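You operate a simulated robot arm through the tools that you are given. There is no shell and no other tool. Be economical: measure what you need, move in short steps, check, and stop when the job is done.

The job below is to be done with a simulated robot arm. You get a single attempt, and the scene is never put back.

TASK
Put the 56 mm white card from the tiled table on the top of the gauge bench and the 65 white card on the teal table. Stack the core marked "95" from the tiled table on top of the core that says "56". Take the grey board and leave it on the bottom shelf of the tall rack. Fetch the orange cap and set it on the top of the capping bench. Put the blue cap on the batch card. Pull the orange drawer open. Do these in any order.
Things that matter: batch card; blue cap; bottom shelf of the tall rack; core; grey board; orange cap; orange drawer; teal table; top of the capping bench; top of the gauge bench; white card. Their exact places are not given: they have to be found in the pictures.

It is judged by the outcome, as a careful person would: the job done as asked, and still so three seconds after it is handed in. It fails if anything else is knocked over, pushed out of place, dropped, spilled or broken. Lids that push on must go on centred and level and be pressed home; caps that screw on are set level and turned clockwise until they are tight.

THE ROBOT
A 7-joint arm with a vacuum gripper on a trunk, on a base that drives. Base frame: it is fixed to the floor where the robot stands at the start and does not move with it; the origin is under the middle of the robot, x ahead of it, y to its left, z up; the surface under the hand at the start is at about z = 800. Readings come in mm, rad, newtons and seconds.
With the tool pointing down near the work surface it reaches from about 100 to 620 mm from the robot's upright axis, wherever it stands. Its first joint turns from -1.204 to 3.002 rad. Places, roughly: batch card [4500, 4250, 750]; blue cap (5x5x2 cm) [3500, 3000, 800]; bottom shelf of the tall rack [-1500, 2500, 300]; core [500, 0, 750]; grey board (17x11x2 cm) [-1700, -900, 800]; orange cap (5x5x2 cm) [3500, 2900, 800]; orange drawer [-1700, -400, 800]; teal table [3500, 2700, 800]; top of the capping bench [1400, 4900, 800]; top of the gauge bench [1400, 3400, 800]; white card [500, 0, 750]. Payload 1.06 kg.
Tool frame: the origin (TCP) lies in the middle of the cups' lips, and z points out of the cups. The gripper has 1 cup of 24 mm across, covering 24 by 24 mm (tool x, y); the bellows give 8 mm. With the vacuum on, a cup seals on a smooth face that it is pressed against (1 to 4 N); it does not hold porous or soft things. The pull reaches 23 N.
Orientation is that of the tool frame in the base frame, as a unit quaternion [x, y, z, w]. With the cups facing straight down, the tool's x points along the base's -x, its y along +y and its z along -z.

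THE INTERFACE
- The arm moves only by the tool nudge_tool. Its argument "targets" is one flat list of numbers, 6 for each row, row after row: the shift along the base's x, y, z in units of 500 mm (1.0 is 500 mm), then the turn, a rotation vector about the base's x, y, z in units of 120 degrees (1.0 is 120 degrees). In form: [x, y, z, rx, ry, rz, x, y, z, rx, ry, rz, ...]. A call has 1 to 10 rows; each row is the pose to reach, as a shift and turn from the pose commanded when the call began. "suction" is the vacuum: 1 switches it on, 0 off, set as the call begins (left out, the last holds). A call with a number of a shift or a turn outside -1 to 1 is refused whole. Rows are played at 5 a second. More than 50 mm and 0.15 rad between two rows, or a gripper value outside its range, and nothing of the call is played. Where a pose cannot be reached the arm comes as near as it can. A force on the tool above 40 N (or 10 N above the force at the start of the call, whichever is more), or a blocked arm, ends the call early, and 0.2 s more pass. The pull builds up within a second once a cup has sealed. Time passes only in rows, and 0.2 s behind the last, so rows that repeat a pose give it time. The reply holds the time, the measured pose of the TCP, the force on the tool along the base axes and the pull of the vacuum, in the units named above and with some noise, with the torque about the TCP (base axes, N m) and any sound that the robot's microphone picked up.
- Cameras (640 x 400 px; columns grow to the right, rows downward): "scene" is now at [187.7, -4.6, 1168.2]; the picture's right is [-0.06, -1.00, 0.00], its down [-0.47, 0.03, -0.88] and it looks along [0.88, -0.06, -0.47] (base axes); focal length 214 px, centre (320, 200). "wrist" rides on the gripper at [78, 19, -96] in the tool frame; the picture's right is [-0.24, 0.97, 0.00], its down [-0.71, -0.17, -0.69] and it looks along [-0.67, -0.16, 0.73] (tool axes); focal length 243 px, centre (320, 200).
- camera(camera): a new picture of that camera. No time passes.
- move_column(by): slides the trunk up (or, below 0, down) by that many mm; the arm and the scene camera ride with it, the base frame stays. It gives what a move gives, with no picture.
- steer(legs): drives the robot by 1 to 6 legs, each [ahead, left, turn to the left] in mm, mm and rad, along the robot's own axes; the way and the turn of a leg run together, so that a leg with both is an arc; at most 1500 mm and 3.142 rad a leg. The arm and the cameras ride along, it lands a little off, and it stops where it bumps. It gives what a move gives.
- head_to(pan, tilt): turns the head with the scene camera to pan (to the left, within 1.396 rad either way) and tilt (down, from -0.506 to 1.204), counted from straight ahead of the robot. It gives what a move gives.
- point_at(camera, pixels): for up to 12 pixels [column, row] of the newest picture of that camera ("zoom" is the newest enlarged one), the place [x, y, z] in the base frame of the surface seen there, good to about 2 mm. No time passes.
- enlarge(camera, box): a new picture of the part [left, top, right, bottom] of that camera's present view, enlarged. No time passes.
- hand_in(): hands the job in; it is judged then, once.

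Keep the steps short. Do not move on a guess: measure, check each grasp and each placing, and mend mistakes. In all there are 131 turns and 132 pictures (those below and enlarged ones count). Leave the vacuum off and the arm clear of the work at the hand-in unless told otherwise, and finish with a single line.

The tools are called as name(argument=value, ...) on one line, values as JSON. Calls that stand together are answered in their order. nudge_tool: Moves the arm, as the interface text tells. Its arguments: {"type":"object","properties":{"targets":{"type":"array","items":{"type":"number"}},"suction":{"type":"number"}},"required":["targets"]} The other tools are called the same way: move_column (by) slides the trunk up or down; steer (legs) drives the base; head_to (pan, tilt) turns the head that bears the scene camera; camera (camera) takes a picture; point_at (camera, pixels) gives the place of the surface under pixels of a picture; enlarge (camera, box) takes an enlarged picture of a part of a camera's view; hand_in () hands the job in.

At the start:

```text
t: 0.0
tcp_pos: [322.4, 101.7, 1123.4]
tool_rot: [-0.001, 1.0, 0.0, 0.0]
contact_force: [-0.4, 0.5, 0.0]
wrist_torque: [0.03, 0.0, 0.02]
pull: 0.0
trunk travel left (down, up): [-325.0, 167.0]
robot x, y, heading: [-1.5, -1.7, -0.002]
head pan, tilt: [-0.063, 0.49]
```

scene: 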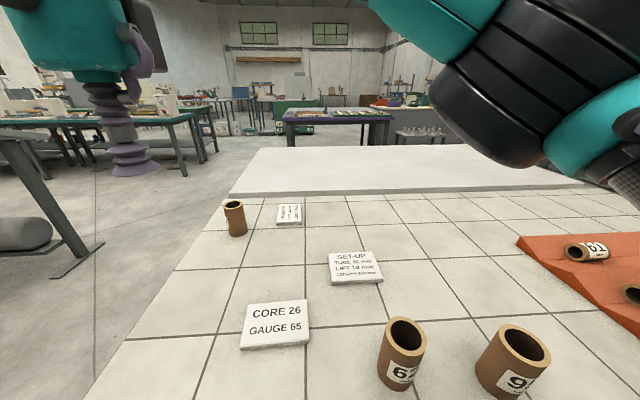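
wrist: 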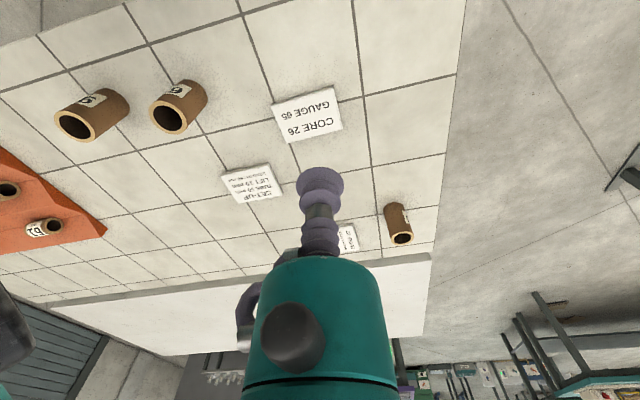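

I see the tiled table with several cards and cores. I'll zoom in on both areas to read the labels.

enlarge(camera="scene", box=[210, 190, 410, 360])

enlarge(camera="scene", box=[360, 220, 640, 400])

head_to(pan=-0.5, tilt=0.75)

camera(camera="scene")

```text
2.35 times, centred on (310, 275) of scene
```

zoom: 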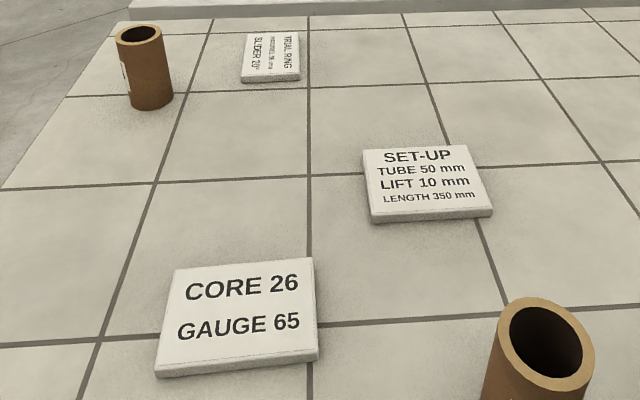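

```text
2.22 times, centred on (500, 310) of scene
```

zoom: 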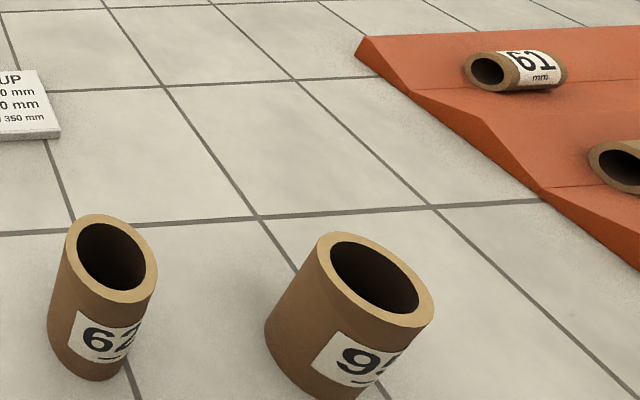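

```text
t: 0.9
tcp_pos: [321.7, 100.4, 1123.7]
tool_rot: [-0.001, 1.0, 0.0, 0.0]
contact_force: [-0.1, 0.8, 0.6]
wrist_torque: [-0.01, 0.03, -0.03]
pull: 0.0
trunk travel left (down, up): [-325.0, 167.0]
robot x, y, heading: [-1.8, 0.5, 0.003]
head pan, tilt: [-0.499, 0.75]
```

```text
127 pictures are left
```

scene: 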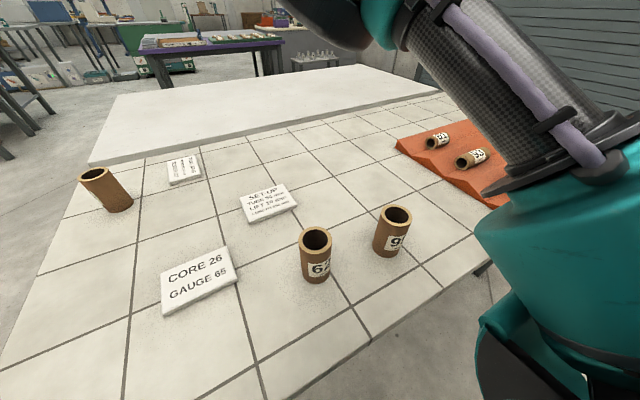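

Zoom on the third card, back-left core, the rack cores and the 95.

enlarge(camera="scene", box=[140, 140, 220, 190])

enlarge(camera="scene", box=[290, 125, 500, 285])

enlarge(camera="wrist", box=[320, 190, 430, 260])

point_at(camera="scene", pixels=[[184, 168], [199, 277], [268, 202], [316, 228], [396, 205], [105, 168], [300, 195], [315, 300], [380, 262], [437, 140], [470, 158], [250, 100]])

```text
8.00 times, centred on (180, 165) of scene
```

zoom: 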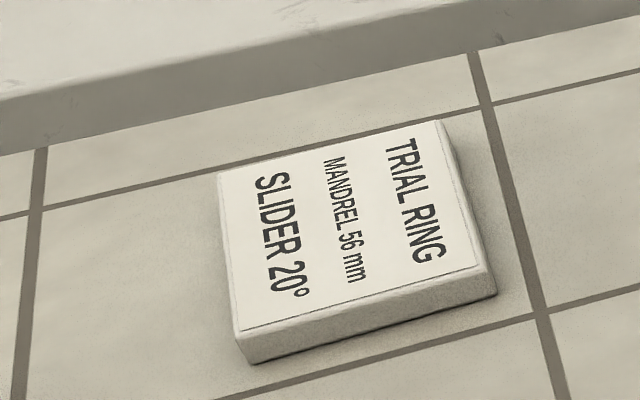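

```text
2.50 times, centred on (395, 205) of scene
```

zoom: 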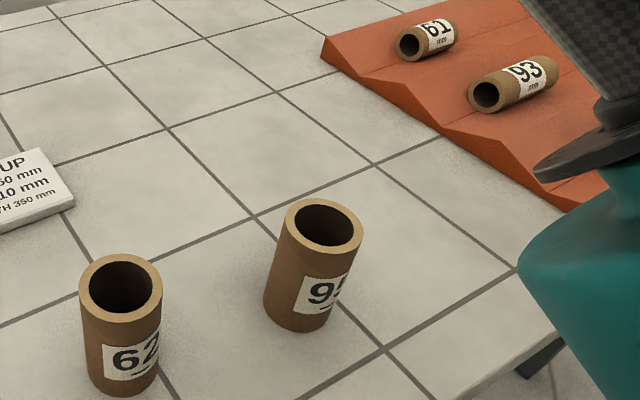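

```text
5.71 times, centred on (375, 225) of wrist
```

zoom: 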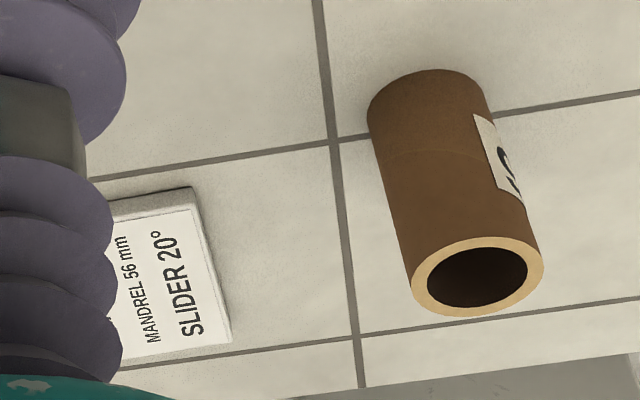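

```text
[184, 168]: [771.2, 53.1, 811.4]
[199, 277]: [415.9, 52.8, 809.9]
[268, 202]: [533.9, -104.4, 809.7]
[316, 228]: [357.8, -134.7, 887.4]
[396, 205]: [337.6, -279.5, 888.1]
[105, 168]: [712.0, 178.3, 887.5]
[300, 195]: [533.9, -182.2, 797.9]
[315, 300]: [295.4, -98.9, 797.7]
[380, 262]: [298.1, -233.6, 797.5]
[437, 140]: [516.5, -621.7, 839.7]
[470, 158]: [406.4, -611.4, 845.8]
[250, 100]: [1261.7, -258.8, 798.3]
```

Next I'll measure the table edges and look to the left to plan the driving.

point_at(camera="scene", pixels=[[60, 215], [20, 330], [90, 161], [430, 305], [378, 345], [60, 130], [302, 237], [331, 237], [316, 252], [374, 214], [411, 216], [396, 227]])

head_to(pan=0.8, tilt=0.55)

camera(camera="scene")

point_at(camera="scene", pixels=[[320, 200], [100, 200], [200, 300], [320, 330], [450, 250], [500, 300], [560, 150], [60, 330], [300, 120], [150, 120], [400, 100], [500, 100]])

```text
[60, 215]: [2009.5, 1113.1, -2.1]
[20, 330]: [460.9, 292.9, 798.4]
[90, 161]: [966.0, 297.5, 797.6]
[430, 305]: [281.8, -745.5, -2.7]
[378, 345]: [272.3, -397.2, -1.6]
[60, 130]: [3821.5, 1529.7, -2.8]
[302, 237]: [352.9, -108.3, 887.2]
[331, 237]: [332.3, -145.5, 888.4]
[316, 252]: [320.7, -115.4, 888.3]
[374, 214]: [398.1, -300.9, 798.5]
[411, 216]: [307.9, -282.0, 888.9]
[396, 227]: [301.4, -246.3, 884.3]
```

```text
t: 2.4
tcp_pos: [321.9, 100.9, 1123.0]
tool_rot: [0.001, 1.0, -0.001, 0.0]
contact_force: [0.3, -0.2, 0.3]
wrist_torque: [0.01, -0.01, 0.01]
pull: 0.0
trunk travel left (down, up): [-325.0, 167.0]
robot x, y, heading: [3.1, 0.7, 0.001]
head pan, tilt: [0.799, 0.55]
```

```text
123 pictures are left
```

scene: 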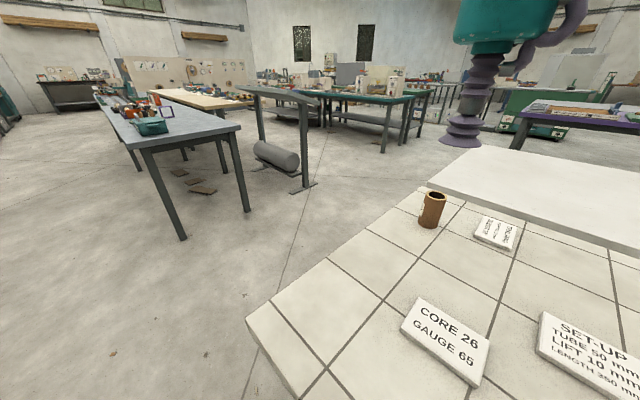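

```text
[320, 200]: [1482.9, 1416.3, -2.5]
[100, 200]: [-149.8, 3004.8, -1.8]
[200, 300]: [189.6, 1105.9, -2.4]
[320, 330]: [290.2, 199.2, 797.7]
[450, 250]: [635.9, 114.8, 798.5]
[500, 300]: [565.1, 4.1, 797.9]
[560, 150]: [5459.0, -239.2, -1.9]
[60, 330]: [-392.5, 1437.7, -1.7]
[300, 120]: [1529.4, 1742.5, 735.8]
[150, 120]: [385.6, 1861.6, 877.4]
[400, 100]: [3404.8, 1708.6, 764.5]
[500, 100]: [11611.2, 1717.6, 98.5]
```

The left aisle is open. Now a closer view of core 95 to measure its rim.

head_to(pan=-0.75, tilt=0.95)

enlarge(camera="scene", box=[200, 100, 440, 250])

```text
t: 4.0
tcp_pos: [321.6, 100.1, 1123.3]
tool_rot: [0.0, 1.0, -0.001, 0.0]
contact_force: [0.4, 0.0, 0.0]
wrist_torque: [-0.02, -0.03, 0.01]
pull: 0.1
trunk travel left (down, up): [-325.0, 167.0]
robot x, y, heading: [1.7, -1.7, -0.001]
head pan, tilt: [-0.75, 0.949]
```

```text
2.67 times, centred on (320, 175) of scene
```

zoom: 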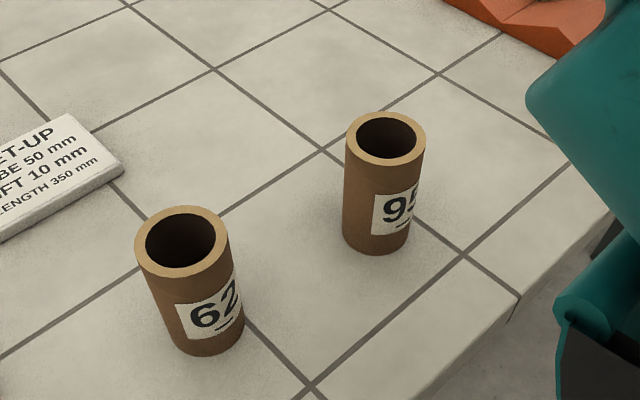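

point_at(camera="zoom", pixels=[[350, 142], [421, 142], [386, 116], [386, 164], [348, 190], [400, 212], [362, 205], [376, 248], [415, 160], [356, 160], [376, 185], [410, 160]])

```text
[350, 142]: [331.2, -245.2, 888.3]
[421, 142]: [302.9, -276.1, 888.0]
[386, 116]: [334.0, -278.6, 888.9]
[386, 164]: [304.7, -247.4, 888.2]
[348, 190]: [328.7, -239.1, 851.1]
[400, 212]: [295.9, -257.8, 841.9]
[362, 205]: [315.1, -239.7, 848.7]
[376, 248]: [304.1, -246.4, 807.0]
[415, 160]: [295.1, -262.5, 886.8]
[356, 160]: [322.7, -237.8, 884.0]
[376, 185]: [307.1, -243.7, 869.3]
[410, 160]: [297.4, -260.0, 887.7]
```

Core 95 is centred at about (319, -262), radius 25, top at 888. It has to be gripped on its side with the tool horizontal, so I'll back off and line up with it.

steer(legs=[[-150, -260, 0]])

head_to(pan=0, tilt=0.75)

nudge_tool(targets=[0, 0, 0, 0, 0, 0.07, 0, 0, 0, 0, 0, 0.14, 0, 0, 0, 0, 0, 0.21, 0, 0, 0, 0, 0, 0.28, 0, 0, 0, 0, 0, 0.35, 0, 0, 0, 0, 0, 0.42, 0, 0, 0, 0, 0, 0.49, 0, 0, 0, 0, 0, 0.56, 0, 0, 0, 0, 0, 0.63, 0, 0, 0, 0, 0, 0.7])

camera(camera="scene")

```text
t: 6.9
tcp_pos: [172.3, -157.0, 1123.3]
tool_rot: [0.0, 1.0, 0.0, 0.0]
contact_force: [-0.9, -1.1, -0.6]
wrist_torque: [0.0, 0.0, 0.01]
pull: 0.2
trunk travel left (down, up): [-325.0, 167.0]
robot x, y, heading: [-148.0, -258.4, 0.002]
head pan, tilt: [-0.75, 0.949]
```

```text
t: 8.0
tcp_pos: [171.4, -156.3, 1123.2]
tool_rot: [0.001, 1.0, 0.001, 0.0]
contact_force: [1.1, -0.1, 0.4]
wrist_torque: [0.03, -0.01, -0.01]
pull: 0.1
trunk travel left (down, up): [-325.0, 167.0]
robot x, y, heading: [-153.0, -259.3, 0.004]
head pan, tilt: [0.0, 0.75]
```

```text
t: 9.2
tcp_pos: [170.2, -154.7, 1120.6]
tool_rot: [-0.352, 0.936, 0.0, 0.002]
contact_force: [4.4, 31.6, 6.3]
wrist_torque: [-3.75, 1.05, -2.76]
pull: 0.0
trunk travel left (down, up): [-325.0, 167.0]
robot x, y, heading: [-149.9, -261.5, 0.002]
head pan, tilt: [0.0, 0.75]
stopped in row 6: the force on the tool passed its limit at 46 N (the readings are from after the stop); the commanded pose is now the measured one
```

```text
121 pictures are left
```

scene: 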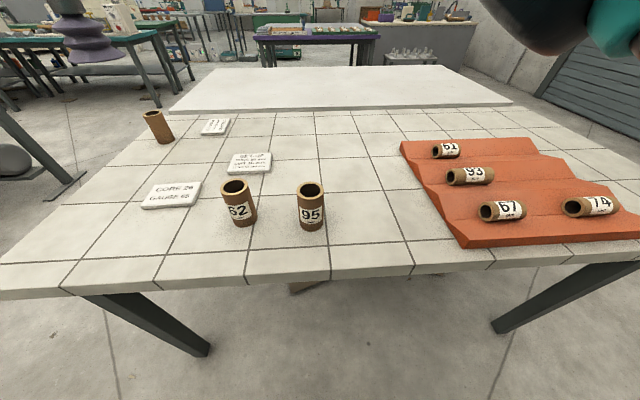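

The gripper touched something (probably its own head) while yawing. I'll turn back a little and move outward and lower before yawing.

nudge_tool(targets=[0, 0, 0, 0, 0, -0.07, 0, 0, 0, 0, 0, -0.14, 0.08, 0.04, 0, 0, 0, -0.14, 0.16, 0.08, 0, 0, 0, -0.14, 0.2, 0.1, -0.06, 0, 0, -0.14])

camera(camera="wrist")

```text
t: 10.4
tcp_pos: [270.9, -107.1, 1093.0]
tool_rot: [-0.215, 0.977, 0.0, 0.003]
contact_force: [-0.9, -0.2, 0.5]
wrist_torque: [-0.01, -0.02, 0.0]
pull: 0.0
trunk travel left (down, up): [-325.0, 167.0]
robot x, y, heading: [-152.1, -259.5, 0.001]
head pan, tilt: [0.0, 0.75]
```

```text
120 pictures are left
```

wrist: 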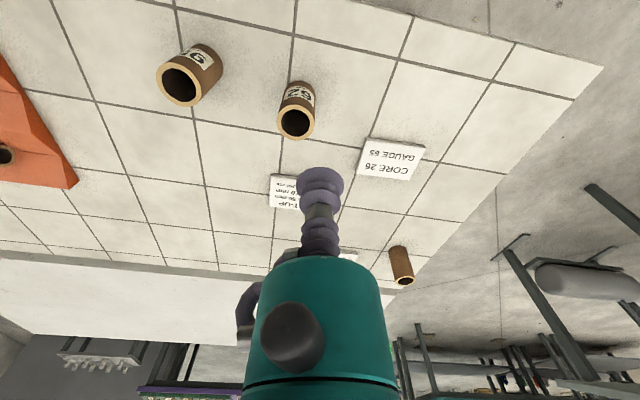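

No contact now. Continue the yaw to 90°.

nudge_tool(targets=[0, 0, 0, 0, 0, 0.068, 0, 0, 0, 0, 0, 0.136, 0, 0, 0, 0, 0, 0.204, 0, 0, 0, 0, 0, 0.272, 0, 0, 0, 0, 0, 0.34, 0, 0, 0, 0, 0, 0.408, 0, 0, 0, 0, 0, 0.476, 0, 0, 0, 0, 0, 0.543])

camera(camera="scene")

```text
t: 12.2
tcp_pos: [141.5, -134.7, 1052.4]
tool_rot: [-0.705, 0.71, 0.002, 0.004]
contact_force: [0.5, 0.1, -0.1]
wrist_torque: [-0.04, -0.06, 0.0]
pull: 0.1
out of reach, approached as far as the arm can: row 4, 5, 6, 7, 8
trunk travel left (down, up): [-325.0, 167.0]
robot x, y, heading: [-148.7, -256.4, -0.001]
head pan, tilt: [0.0, 0.75]
```

```text
119 pictures are left
```

scene: 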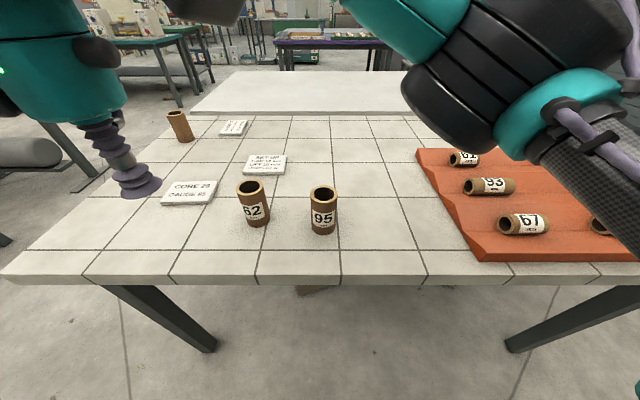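

Yaw is done. Now pitch the tool to horizontal while moving in front of core 95.

nudge_tool(targets=[0.012, -0.025, -0.02, 0, -0.069, 0, 0.024, -0.05, -0.04, 0, -0.138, 0, 0.036, -0.076, -0.06, 0, -0.207, 0, 0.048, -0.1, -0.08, 0, -0.276, 0, 0.06, -0.127, -0.1, 0, -0.345, 0, 0.072, -0.152, -0.12, 0, -0.414, 0, 0.084, -0.178, -0.14, 0, -0.483, 0, 0.096, -0.2, -0.16, 0, -0.552, 0, 0.108, -0.229, -0.18, 0, -0.621, 0, 0.12, -0.254, -0.2, 0, -0.69, 0])

camera(camera="scene")

camera(camera="wrist")

```text
t: 14.4
tcp_pos: [201.2, -264.2, 953.5]
tool_rot: [0.531, -0.528, 0.466, -0.471]
contact_force: [-0.2, 0.2, 0.4]
wrist_torque: [0.01, -0.01, 0.02]
pull: 0.1
trunk travel left (down, up): [-325.0, 167.0]
robot x, y, heading: [-152.8, -259.9, 0.009]
head pan, tilt: [0.0, 0.75]
```

```text
118 pictures are left
```

scene: 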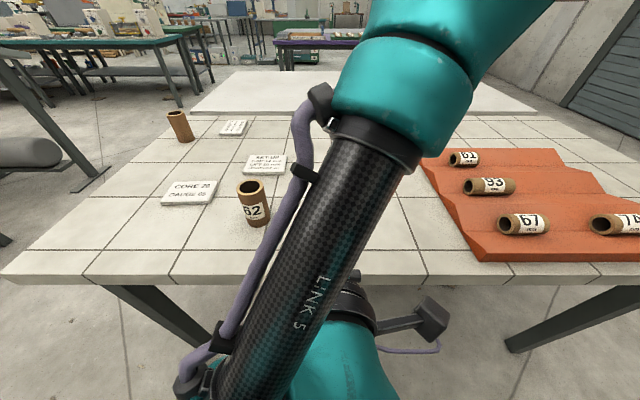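

```text
117 pictures are left
```

wrist: 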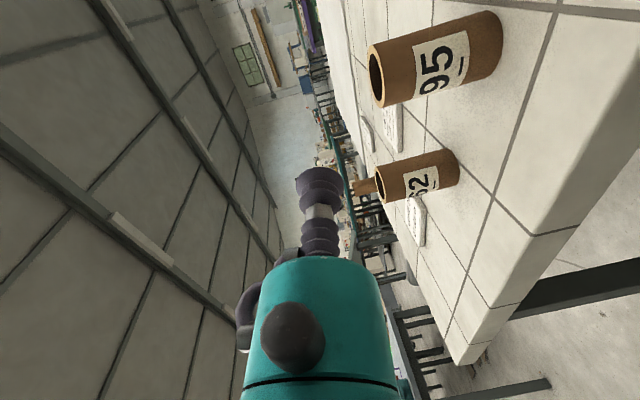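

Camera is on the right, clear. Finish the pitch and descend in front of the core at z≈862.

nudge_tool(targets=[0.02, 0.003, -0.08, 0, -0.06, 0, 0.05, 0.003, -0.15, 0, -0.06, 0, 0.08, 0.003, -0.182, 0, -0.06, 0, 0.08, 0.003, -0.182, 0, -0.06, 0])

camera(camera="wrist")

```text
t: 15.4
tcp_pos: [254.1, -263.3, 869.1]
tool_rot: [-0.5, 0.499, -0.499, 0.501]
contact_force: [-0.5, -0.4, -0.4]
wrist_torque: [0.03, 0.02, 0.01]
pull: 0.0
out of reach, approached as far as the arm can: row 1, 2, 3, 4
trunk travel left (down, up): [-325.0, 167.0]
robot x, y, heading: [-154.4, -255.8, -0.002]
head pan, tilt: [0.0, 0.75]
```

```text
116 pictures are left
```

wrist: 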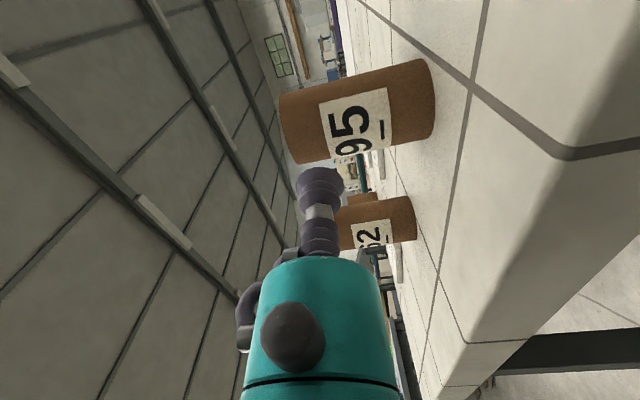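

The arm is at its low limit; lower the trunk by 14 mm, then press onto the core's side with vacuum.

move_column(by=-14)

nudge_tool(targets=[0.04, 0.002, 0, 0, 0, 0, 0.07, 0.002, 0, 0, 0, 0, 0.084, 0.002, 0, 0, 0, 0, 0.09, 0.002, 0, 0, 0, 0, 0.09, 0.002, 0, 0, 0, 0, 0.09, 0.002, 0, 0, 0, 0, 0.09, 0.002, 0, 0, 0, 0], suction=1)

```text
t: 16.0
tcp_pos: [256.7, -263.3, 855.7]
tool_rot: [0.501, -0.5, 0.498, -0.5]
contact_force: [0.3, -0.6, 0.0]
wrist_torque: [0.02, 0.0, 0.0]
pull: 0.0
trunk travel left (down, up): [-311.0, 181.0]
robot x, y, heading: [-148.6, -261.7, -0.0]
head pan, tilt: [0.0, 0.75]
```

```text
t: 17.6
tcp_pos: [301.2, -262.1, 855.5]
tool_rot: [0.502, -0.501, 0.497, -0.501]
contact_force: [0.3, -0.2, 1.3]
wrist_torque: [0.02, -0.01, 0.0]
pull: 22.7
trunk travel left (down, up): [-311.0, 181.0]
robot x, y, heading: [-153.4, -258.9, 0.005]
head pan, tilt: [0.0, 0.75]
```

Sealed, pull 22.7 N. Lift 100 mm and check.

nudge_tool(targets=[0, 0, 0.02, 0, 0, 0, 0, 0, 0.08, 0, 0, 0, 0, 0, 0.14, 0, 0, 0, 0, 0, 0.2, 0, 0, 0, -0.06, 0, 0.24, 0, 0, 0])

camera(camera="wrist")

```text
t: 18.8
tcp_pos: [269.9, -261.6, 977.6]
tool_rot: [0.501, -0.499, 0.498, -0.501]
contact_force: [-0.3, 0.2, -0.5]
wrist_torque: [-0.01, -0.01, 0.0]
pull: 22.8
trunk travel left (down, up): [-311.0, 181.0]
robot x, y, heading: [-148.2, -258.9, 0.001]
head pan, tilt: [0.0, 0.75]
```

```text
115 pictures are left
```

wrist: 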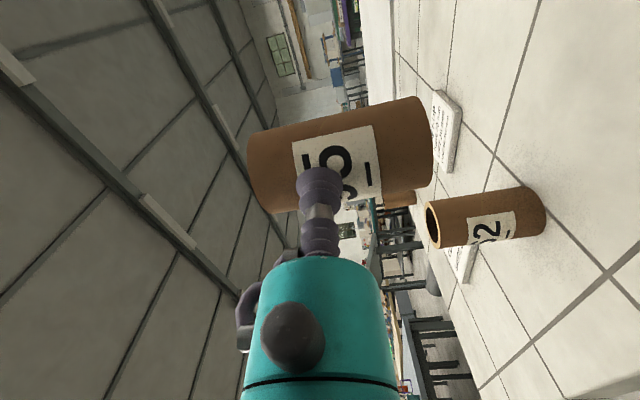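

Core 95 is held upright and sees clear. Drive around to the left side of the table, facing core 56.

steer(legs=[[-200, 0, 0], [0, 1100, 0], [1060, 0, 0], [0, 0, -1.571]])

head_to(pan=0.15, tilt=0.6)

camera(camera="scene")

camera(camera="wrist")

```text
t: 38.9
tcp_pos: [706.5, 435.0, 976.4]
tool_rot: [-0.003, 0.708, -0.706, 0.004]
contact_force: [-0.2, 0.2, -0.8]
wrist_torque: [0.02, 0.02, -0.01]
pull: 22.5
trunk travel left (down, up): [-311.0, 181.0]
robot x, y, heading: [704.5, 856.2, -1.565]
head pan, tilt: [0.0, 0.75]
```

```text
t: 39.6
tcp_pos: [706.1, 436.1, 976.6]
tool_rot: [-0.003, 0.708, -0.706, 0.004]
contact_force: [0.6, 0.0, -0.4]
wrist_torque: [0.03, 0.0, -0.01]
pull: 23.0
trunk travel left (down, up): [-311.0, 181.0]
robot x, y, heading: [709.7, 855.0, -1.562]
head pan, tilt: [0.15, 0.6]
```

```text
114 pictures are left
```

scene: 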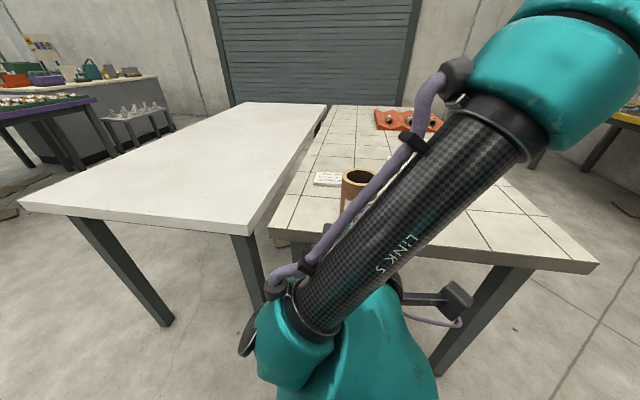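

```text
113 pictures are left
```

wrist: 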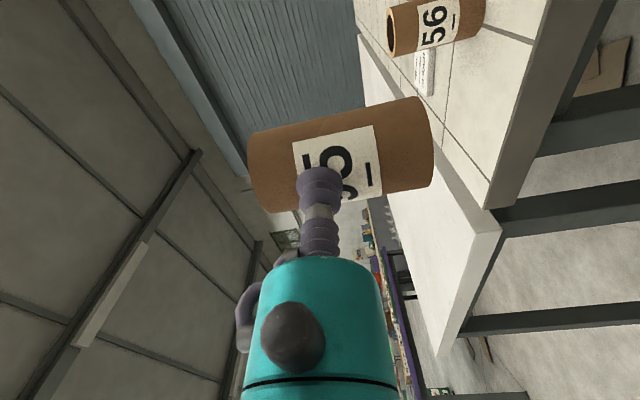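

The core reads 56, underlined properly. Measure its rim.

enlarge(camera="scene", box=[310, 150, 390, 200])

enlarge(camera="wrist", box=[240, 0, 500, 210])

```text
8.00 times, centred on (350, 175) of scene
```

zoom: 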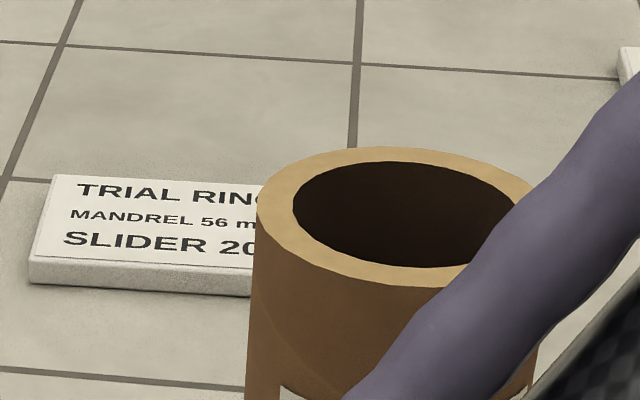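

```text
1.90 times, centred on (370, 105) of wrist
```

zoom: 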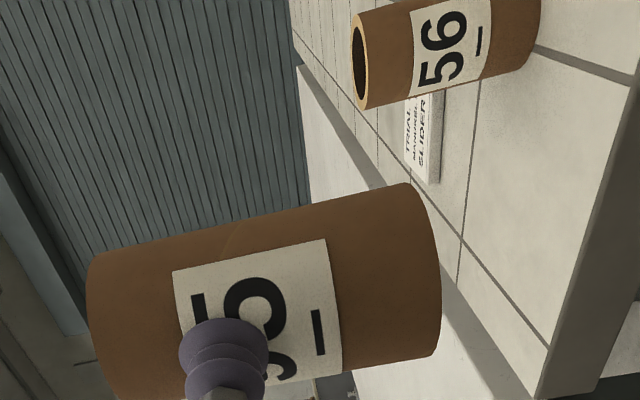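

point_at(camera="scene", pixels=[[344.6, 175.6], [359.8, 169.5], [375, 173.8], [360, 184.4], [350, 171.5], [351, 182.2]])

point_at(camera="zoom", pixels=[[150, 240], [160, 275], [165, 320], [150, 370], [370, 200], [380, 240], [385, 280], [385, 340], [437, 300], [425, 220], [437, 340], [95, 270]])

```text
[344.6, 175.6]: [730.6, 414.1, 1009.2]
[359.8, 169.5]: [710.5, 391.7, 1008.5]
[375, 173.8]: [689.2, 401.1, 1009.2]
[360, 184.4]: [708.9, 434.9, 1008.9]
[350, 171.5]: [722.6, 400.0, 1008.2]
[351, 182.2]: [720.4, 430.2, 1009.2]
```

```text
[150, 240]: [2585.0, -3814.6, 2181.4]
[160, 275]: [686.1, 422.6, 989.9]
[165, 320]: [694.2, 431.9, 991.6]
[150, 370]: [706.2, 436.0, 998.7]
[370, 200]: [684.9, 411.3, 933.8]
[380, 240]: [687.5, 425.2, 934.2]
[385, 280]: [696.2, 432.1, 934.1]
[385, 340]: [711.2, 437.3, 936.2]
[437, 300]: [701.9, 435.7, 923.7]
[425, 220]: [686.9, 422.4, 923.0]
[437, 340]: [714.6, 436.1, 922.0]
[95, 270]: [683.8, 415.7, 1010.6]
```

That was the held core: centre (709.7, 413), bottom at z≈919. Now measure core 56 in the wrist view.

enlarge(camera="wrist", box=[370, 0, 500, 80])

point_at(camera="zoom", pixels=[[130, 100], [150, 170], [160, 230], [130, 50], [91, 90], [300, 150], [300, 60], [500, 150], [480, 200], [110, 260], [170, 20], [480, 30]])

```text
4.92 times, centred on (435, 40) of wrist
```

zoom: 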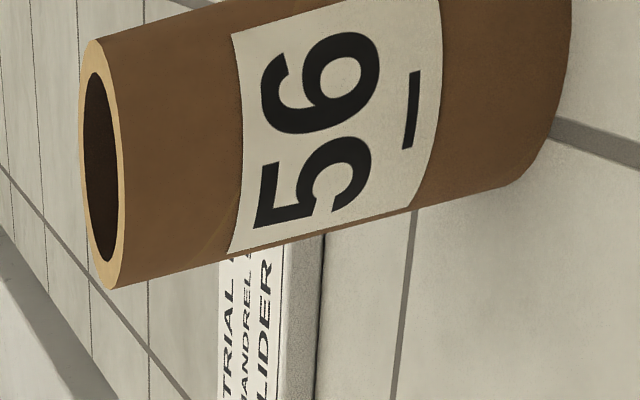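

```text
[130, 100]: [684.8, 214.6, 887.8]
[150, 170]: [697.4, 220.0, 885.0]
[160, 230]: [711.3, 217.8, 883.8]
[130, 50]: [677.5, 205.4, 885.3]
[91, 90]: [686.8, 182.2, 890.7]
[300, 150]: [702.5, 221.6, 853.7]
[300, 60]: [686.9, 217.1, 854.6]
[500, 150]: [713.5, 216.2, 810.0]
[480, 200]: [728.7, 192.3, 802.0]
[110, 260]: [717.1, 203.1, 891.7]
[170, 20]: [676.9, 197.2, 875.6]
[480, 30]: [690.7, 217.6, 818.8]
```

Core 56 is centred at about (699.8, 196.3), top 888. Drive most of the way, then re-measure.

steer(legs=[[175, -10, 0]])

camera(camera="wrist")

enlarge(camera="scene", box=[310, 150, 390, 200])

```text
t: 41.1
tcp_pos: [697.5, 259.6, 977.5]
tool_rot: [-0.002, 0.709, -0.706, 0.004]
contact_force: [-0.5, -0.3, -0.4]
wrist_torque: [0.01, 0.01, -0.01]
pull: 22.6
trunk travel left (down, up): [-311.0, 181.0]
robot x, y, heading: [698.2, 681.3, -1.569]
head pan, tilt: [0.15, 0.6]
```

```text
109 pictures are left
```

wrist: 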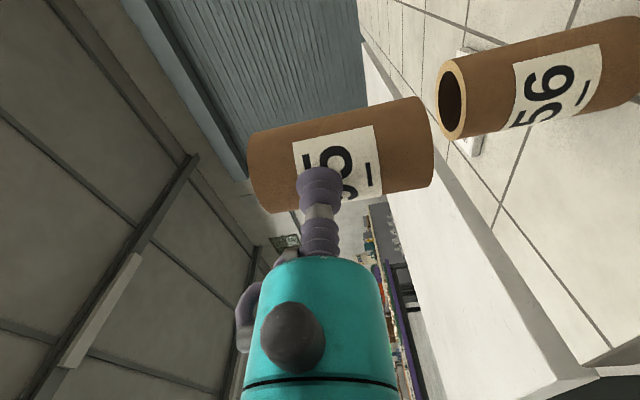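

```text
8.00 times, centred on (350, 175) of scene
```

zoom: 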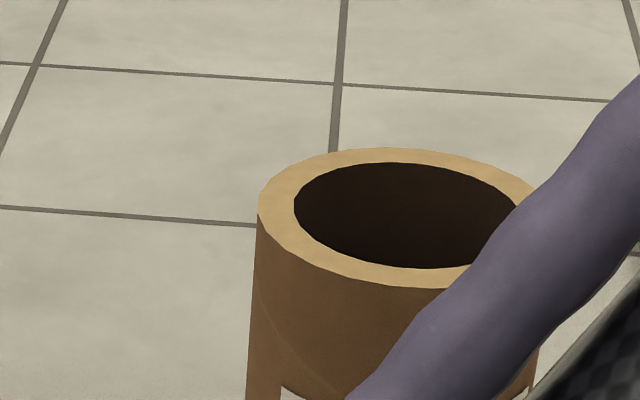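

Measure both cores again: held rim in scene, core 56 rim in wrist.

point_at(camera="scene", pixels=[[344.6, 175.6], [359.8, 169.5], [375, 173.8], [360, 184.4], [350, 171.5], [351, 182.2]])

enlarge(camera="wrist", box=[400, 0, 640, 150])

point_at(camera="wrist", pixels=[[480, 70], [485, 95], [485, 120], [470, 70], [475, 130], [456, 64], [462, 132], [520, 80], [560, 100], [540, 60]])

```text
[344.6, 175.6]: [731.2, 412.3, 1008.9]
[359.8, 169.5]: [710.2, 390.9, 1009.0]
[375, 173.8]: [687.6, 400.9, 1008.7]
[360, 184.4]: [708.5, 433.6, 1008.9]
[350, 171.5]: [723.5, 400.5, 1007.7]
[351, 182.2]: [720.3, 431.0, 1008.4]
```

```text
2.67 times, centred on (520, 75) of wrist
```

zoom: 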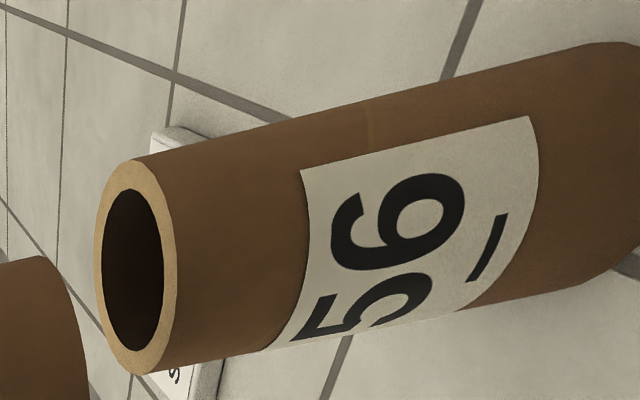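

```text
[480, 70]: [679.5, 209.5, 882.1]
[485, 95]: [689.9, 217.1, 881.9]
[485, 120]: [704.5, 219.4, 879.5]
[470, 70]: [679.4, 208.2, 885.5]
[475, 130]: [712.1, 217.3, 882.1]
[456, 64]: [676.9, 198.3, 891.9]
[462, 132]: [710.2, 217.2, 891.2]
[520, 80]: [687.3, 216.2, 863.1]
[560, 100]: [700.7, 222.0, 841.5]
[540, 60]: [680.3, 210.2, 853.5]
```

enlarge(camera="scene", box=[310, 150, 390, 200])

point_at(camera="zoom", pixels=[[277, 207], [398, 156], [518, 192], [400, 275], [300, 175], [330, 257]])

point_at(camera="wrist", pixels=[[410, 110], [415, 130], [420, 150], [418, 170], [270, 160], [275, 180]])

```text
8.00 times, centred on (350, 175) of scene
```

zoom: 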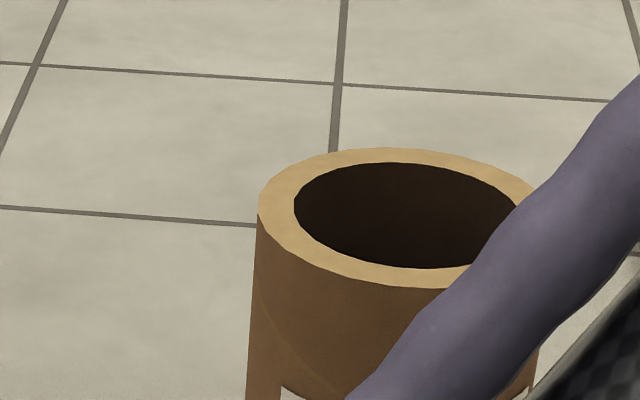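

```text
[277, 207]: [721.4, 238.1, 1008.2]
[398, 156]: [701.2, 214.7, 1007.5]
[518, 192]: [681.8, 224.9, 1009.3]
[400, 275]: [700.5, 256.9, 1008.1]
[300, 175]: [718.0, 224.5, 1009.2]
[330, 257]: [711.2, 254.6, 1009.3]
```

```text
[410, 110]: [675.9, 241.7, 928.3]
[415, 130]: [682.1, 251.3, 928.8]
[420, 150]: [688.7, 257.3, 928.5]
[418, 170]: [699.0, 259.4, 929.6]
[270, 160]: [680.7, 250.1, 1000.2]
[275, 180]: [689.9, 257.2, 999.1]
```

Held core centre (700.7, 235.6) → target (700.2, 196.2). Move over and stop 6 mm above the top.

nudge_tool(targets=[-0.001, -0.04, 0, 0, 0, 0, -0.001, -0.0788, 0, 0, 0, 0, -0.001, -0.0788, -0.03, 0, 0, 0, -0.001, -0.0788, -0.048, 0, 0, 0, -0.001, -0.0788, -0.048, 0, 0, 0])

enlarge(camera="wrist", box=[240, 40, 560, 240])

point_at(camera="zoom", pixels=[[340, 120], [350, 180], [360, 230], [355, 270], [430, 120], [440, 160], [450, 190], [440, 230], [370, 140], [410, 100]])

```text
t: 42.3
tcp_pos: [698.7, 219.2, 953.7]
tool_rot: [-0.001, 0.708, -0.706, 0.003]
contact_force: [-0.3, -0.1, -1.3]
wrist_torque: [0.02, 0.03, 0.01]
pull: 22.7
trunk travel left (down, up): [-311.0, 181.0]
robot x, y, heading: [700.0, 681.8, -1.565]
head pan, tilt: [0.15, 0.6]
```

```text
2.00 times, centred on (400, 140) of wrist
```

zoom: 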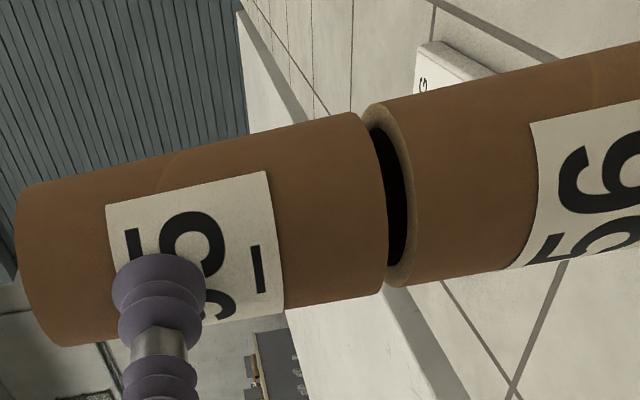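

```text
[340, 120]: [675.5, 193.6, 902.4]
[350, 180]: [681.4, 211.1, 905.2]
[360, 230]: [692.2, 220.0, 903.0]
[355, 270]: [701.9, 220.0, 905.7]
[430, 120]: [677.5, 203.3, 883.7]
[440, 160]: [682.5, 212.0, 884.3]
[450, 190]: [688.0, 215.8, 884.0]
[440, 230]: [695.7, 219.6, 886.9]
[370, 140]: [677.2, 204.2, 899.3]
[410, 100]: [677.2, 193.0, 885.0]
```

Aligned within ~1 mm. Lower gently to contact.

nudge_tool(targets=[0.001, -0.002, -0.006, 0, 0, 0, 0.001, -0.002, -0.011, 0, 0, 0, 0.001, -0.002, -0.014, 0, 0, 0, 0.001, -0.002, -0.014, 0, 0, 0])

enlarge(camera="wrist", box=[240, 40, 560, 240])

```text
t: 43.3
tcp_pos: [696.9, 218.1, 945.3]
tool_rot: [-0.003, 0.708, -0.706, 0.004]
contact_force: [-0.2, -1.0, 1.4]
wrist_torque: [-0.04, -0.01, 0.0]
pull: 23.2
trunk travel left (down, up): [-311.0, 181.0]
robot x, y, heading: [700.7, 677.5, -1.562]
head pan, tilt: [0.15, 0.6]
```

```text
2.00 times, centred on (400, 140) of wrist
```

zoom: 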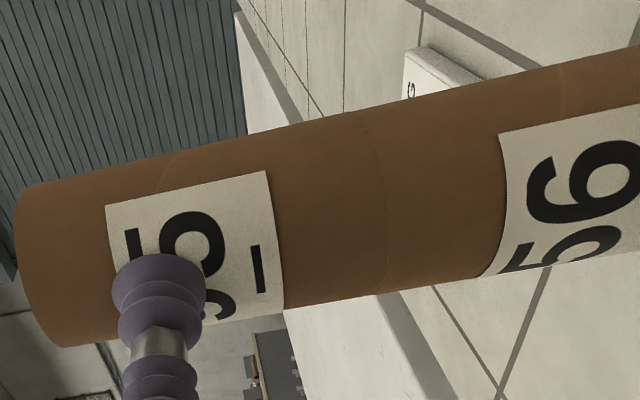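

Seated flush. Release the vacuum, wait, then back off along +y.

nudge_tool(targets=[0, 0, 0, 0, 0, 0, 0, 0, 0, 0, 0, 0, 0, 0, 0, 0, 0, 0, 0, 0, 0, 0, 0, 0, 0, 0.004, 0, 0, 0, 0, 0, 0.012, 0, 0, 0, 0, 0, 0.04, 0, 0, 0, 0, 0, 0.12, 0, 0, 0, 0, 0, 0.2, 0, 0, 0, 0], suction=0)

camera(camera="wrist")

```text
t: 45.3
tcp_pos: [693.9, 318.8, 942.9]
tool_rot: [0.004, 0.711, -0.703, 0.002]
contact_force: [0.2, 0.0, 0.2]
wrist_torque: [0.01, -0.04, 0.04]
pull: 0.0
trunk travel left (down, up): [-311.0, 181.0]
robot x, y, heading: [700.1, 678.8, -1.567]
head pan, tilt: [0.15, 0.6]
```

```text
103 pictures are left
```

wrist: 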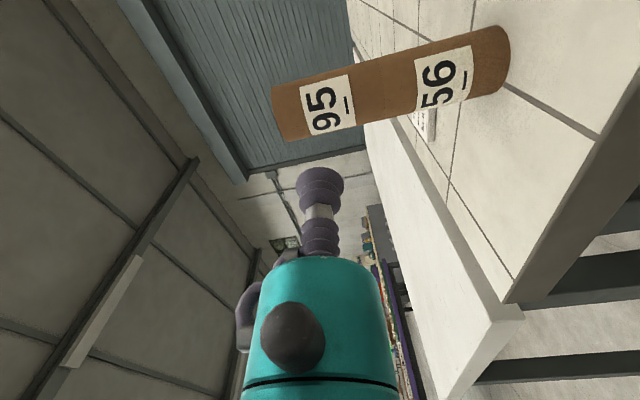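

Stack stands well. Next: shift the robot to +x so the 56 mm card is in front, and pitch the tool down.

steer(legs=[[0, 150, 0]])

nudge_tool(targets=[0, 0, 0.01, 0.068, 0, 0, 0, 0, 0.02, 0.136, 0, 0, 0, 0, 0.03, 0.204, 0, 0, 0, 0, 0.04, 0.272, 0, 0, 0, 0, 0.05, 0.34, 0, 0, 0, 0, 0.06, 0.408, 0, 0, 0, 0, 0.06, 0.476, 0, 0, 0, 0, 0.06, 0.544, 0, 0, 0, 0, 0.06, 0.612, 0, 0, 0, 0, 0.06, 0.68, 0, 0])

nudge_tool(targets=[0, 0, 0, 0.035, 0, 0, 0, 0, 0, 0.07, 0, 0])

head_to(pan=-0.1, tilt=0.8)

camera(camera="scene")

camera(camera="wrist")

```text
t: 47.2
tcp_pos: [843.5, 318.9, 942.2]
tool_rot: [0.003, 0.711, -0.704, 0.004]
contact_force: [-1.0, 1.1, -0.2]
wrist_torque: [-0.02, -0.02, 0.0]
pull: 0.1
trunk travel left (down, up): [-311.0, 181.0]
robot x, y, heading: [852.6, 679.4, -1.571]
head pan, tilt: [0.15, 0.6]
```

```text
t: 49.5
tcp_pos: [822.3, 367.6, 977.3]
tool_rot: [0.008, 0.998, -0.069, 0.001]
contact_force: [0.1, 0.8, -0.5]
wrist_torque: [-0.02, -0.06, 0.03]
pull: 0.0
out of reach, approached as far as the arm can: row 8, 9, 10
trunk travel left (down, up): [-311.0, 181.0]
robot x, y, heading: [845.9, 682.3, -1.564]
head pan, tilt: [0.15, 0.6]
```

```text
t: 50.0
tcp_pos: [827.0, 375.3, 977.8]
tool_rot: [0.005, 1.0, 0.006, 0.001]
contact_force: [0.7, -0.3, -0.9]
wrist_torque: [0.0, -0.02, 0.02]
pull: 0.0
out of reach, approached as far as the arm can: row 1, 2
trunk travel left (down, up): [-311.0, 181.0]
robot x, y, heading: [848.4, 682.1, -1.565]
head pan, tilt: [0.15, 0.6]
```

```text
t: 50.8
tcp_pos: [825.8, 376.1, 977.3]
tool_rot: [0.005, 1.0, 0.005, 0.001]
contact_force: [0.9, -0.5, -0.2]
wrist_torque: [0.01, 0.01, 0.01]
pull: 0.0
trunk travel left (down, up): [-311.0, 181.0]
robot x, y, heading: [851.2, 680.8, -1.57]
head pan, tilt: [-0.099, 0.799]
```

```text
102 pictures are left
```

scene: 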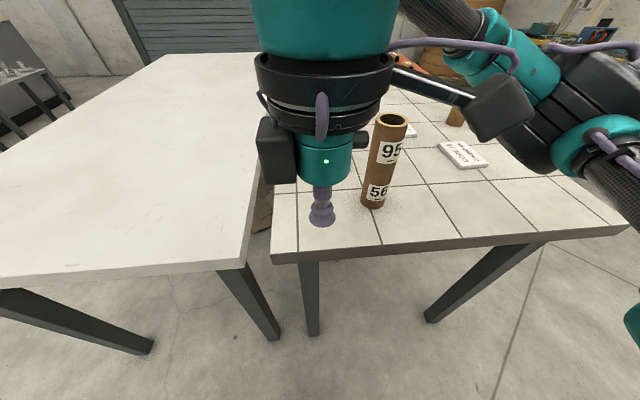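

```text
101 pictures are left
```

wrist: 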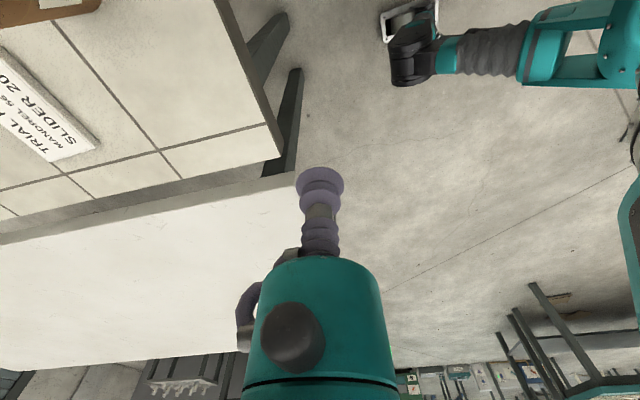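

Reach is limited by the yaw. Yaw back -90° so the camera side faces the robot, as at the start.

nudge_tool(targets=[0, 0, 0, 0, 0, -0.068, 0, 0, 0, 0, 0, -0.136, 0, 0, 0, 0, 0, -0.204, 0, 0, 0, 0, 0, -0.272, 0, 0, 0, 0, 0, -0.34, 0, 0, 0, 0, 0, -0.408, 0, 0, 0, 0, 0, -0.476, 0, 0, 0, 0, 0, -0.544, 0, 0, 0, 0, 0, -0.612, 0, 0, 0, 0, 0, -0.68])

nudge_tool(targets=[0, -0.05, 0, 0, 0, -0.035, 0, -0.1, 0, 0, 0, -0.07, -0.02, -0.18, 0, 0, 0, -0.07, -0.04, -0.24, 0, 0, 0, -0.07])

camera(camera="wrist")

```text
t: 53.0
tcp_pos: [828.0, 375.8, 978.1]
tool_rot: [0.657, 0.753, 0.003, 0.004]
contact_force: [-0.9, -0.2, 0.4]
wrist_torque: [-0.02, 0.02, 0.0]
pull: 0.0
trunk travel left (down, up): [-311.0, 181.0]
robot x, y, heading: [848.1, 678.9, -1.568]
head pan, tilt: [-0.099, 0.799]
```

```text
t: 54.0
tcp_pos: [808.7, 255.9, 978.4]
tool_rot: [0.71, 0.704, 0.004, 0.005]
contact_force: [-0.2, 0.5, 0.4]
wrist_torque: [0.01, 0.01, 0.01]
pull: 0.1
trunk travel left (down, up): [-311.0, 181.0]
robot x, y, heading: [846.1, 681.2, -1.567]
head pan, tilt: [-0.099, 0.799]
```

```text
100 pictures are left
```

wrist: 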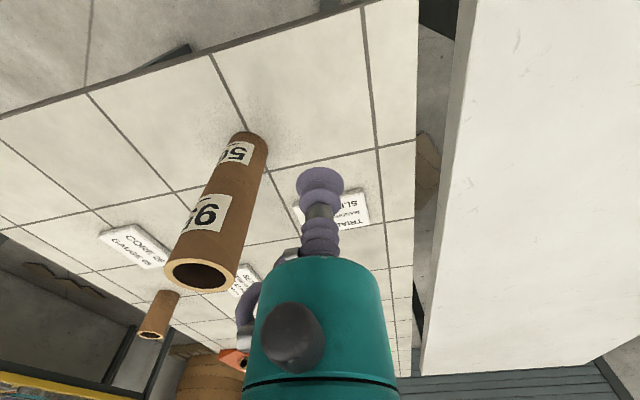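

The tall stack is close to the approach, so I'll approach the card from further to +x. Measure slab edge and card.

point_at(camera="scene", pixels=[[240, 255], [10, 270], [290, 240], [460, 230]])

point_at(camera="wrist", pixels=[[350, 205], [365, 222], [355, 190], [300, 215]])

steer(legs=[[60, 150, 0]])

head_to(pan=-0.4, tilt=0.6)

camera(camera="scene")

camera(camera="wrist")

```text
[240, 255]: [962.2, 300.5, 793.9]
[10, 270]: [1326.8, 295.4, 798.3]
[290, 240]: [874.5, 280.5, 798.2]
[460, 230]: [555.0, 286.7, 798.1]
```

```text
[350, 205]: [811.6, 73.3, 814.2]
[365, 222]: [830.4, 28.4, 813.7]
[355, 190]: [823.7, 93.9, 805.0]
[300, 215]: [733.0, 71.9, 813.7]
```

```text
t: 56.0
tcp_pos: [960.0, 198.6, 977.5]
tool_rot: [0.71, 0.704, 0.003, 0.005]
contact_force: [-0.2, 0.8, 1.2]
wrist_torque: [0.01, -0.01, 0.02]
pull: 0.1
trunk travel left (down, up): [-311.0, 181.0]
robot x, y, heading: [1003.0, 623.0, -1.567]
head pan, tilt: [-0.099, 0.799]
```

```text
t: 56.8
tcp_pos: [959.8, 196.3, 977.9]
tool_rot: [0.71, 0.704, 0.003, 0.005]
contact_force: [-0.2, -0.2, -0.2]
wrist_torque: [-0.01, -0.01, 0.01]
pull: 0.0
trunk travel left (down, up): [-311.0, 181.0]
robot x, y, heading: [998.9, 620.8, -1.567]
head pan, tilt: [-0.4, 0.6]
```

```text
99 pictures are left
```

scene: 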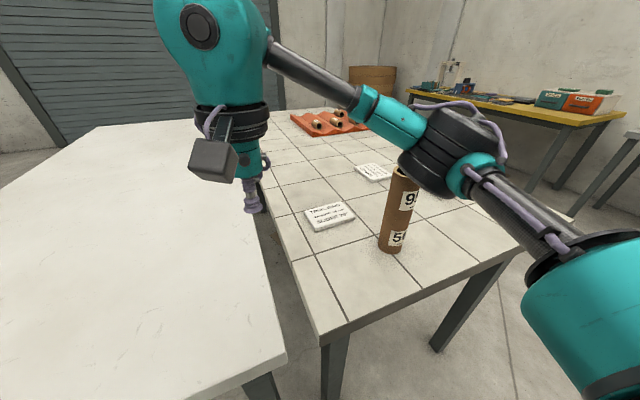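

```text
98 pictures are left
```

wrist: 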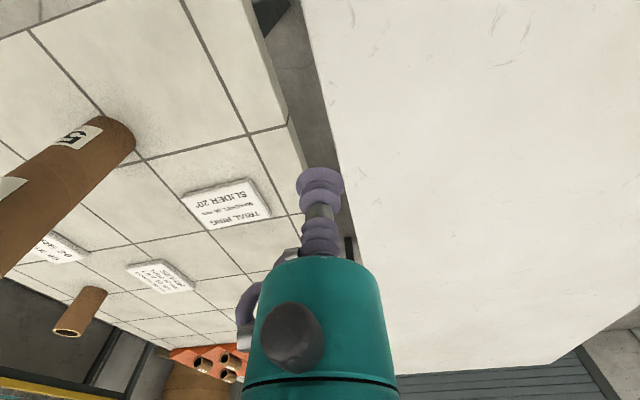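

The elbow is near the stack; measure it.

point_at(camera="scene", pixels=[[440, 150], [410, 180], [440, 190], [470, 175], [385, 130], [330, 80], [530, 215], [590, 310], [215, 60], [330, 215], [316, 206], [405, 175]])

```text
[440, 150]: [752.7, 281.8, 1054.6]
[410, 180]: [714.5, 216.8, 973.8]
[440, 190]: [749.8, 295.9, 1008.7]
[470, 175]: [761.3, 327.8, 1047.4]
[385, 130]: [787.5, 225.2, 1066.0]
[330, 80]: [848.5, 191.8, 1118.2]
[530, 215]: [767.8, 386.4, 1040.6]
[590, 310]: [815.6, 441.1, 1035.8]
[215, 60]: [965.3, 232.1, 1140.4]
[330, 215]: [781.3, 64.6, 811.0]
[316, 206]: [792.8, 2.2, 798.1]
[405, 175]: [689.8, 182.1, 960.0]
```

Elbow is too low near the stack. Raise the trunk so the arm passes well above it.

move_column(by=175)

nudge_tool(targets=[-0.03, -0.05, -0.07, 0, 0, 0, -0.08, -0.1, -0.14, 0, 0, 0, -0.15, -0.16, -0.18, 0, 0, 0, -0.22, -0.22, -0.2, 0, 0, 0, -0.29, -0.27, -0.22, 0, 0, 0, -0.36, -0.288, -0.24, 0, 0, 0])

camera(camera="scene")

camera(camera="wrist")

```text
t: 58.8
tcp_pos: [959.7, 197.8, 1151.7]
tool_rot: [0.71, 0.704, 0.004, 0.003]
contact_force: [-0.4, 0.5, -1.0]
wrist_torque: [-0.02, 0.01, -0.03]
pull: 0.0
trunk travel left (down, up): [-486.0, 6.0]
robot x, y, heading: [1002.5, 625.1, -1.563]
head pan, tilt: [-0.4, 0.6]
```

```text
refused: row 3 steps farther than a row can; nothing moved
```

```text
97 pictures are left
```

scene: 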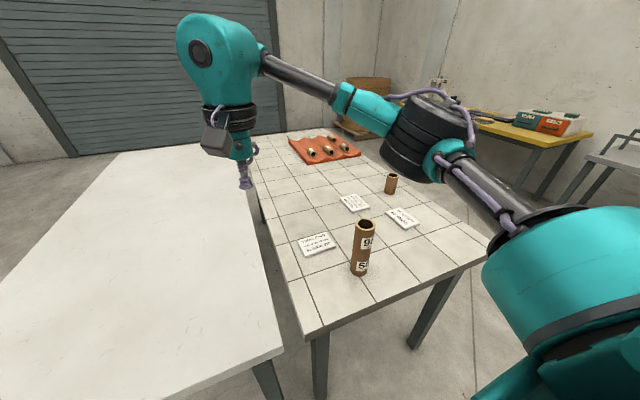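

```text
96 pictures are left
```

wrist: 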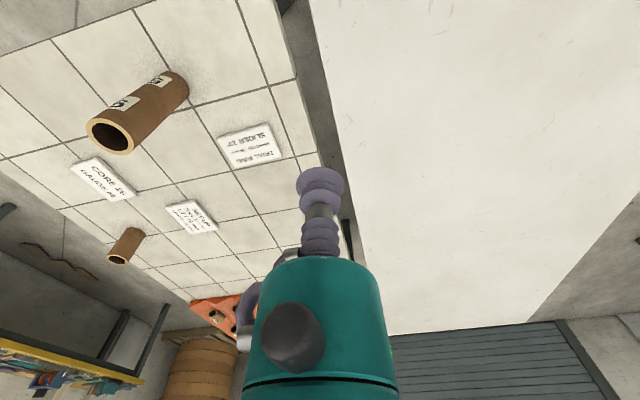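

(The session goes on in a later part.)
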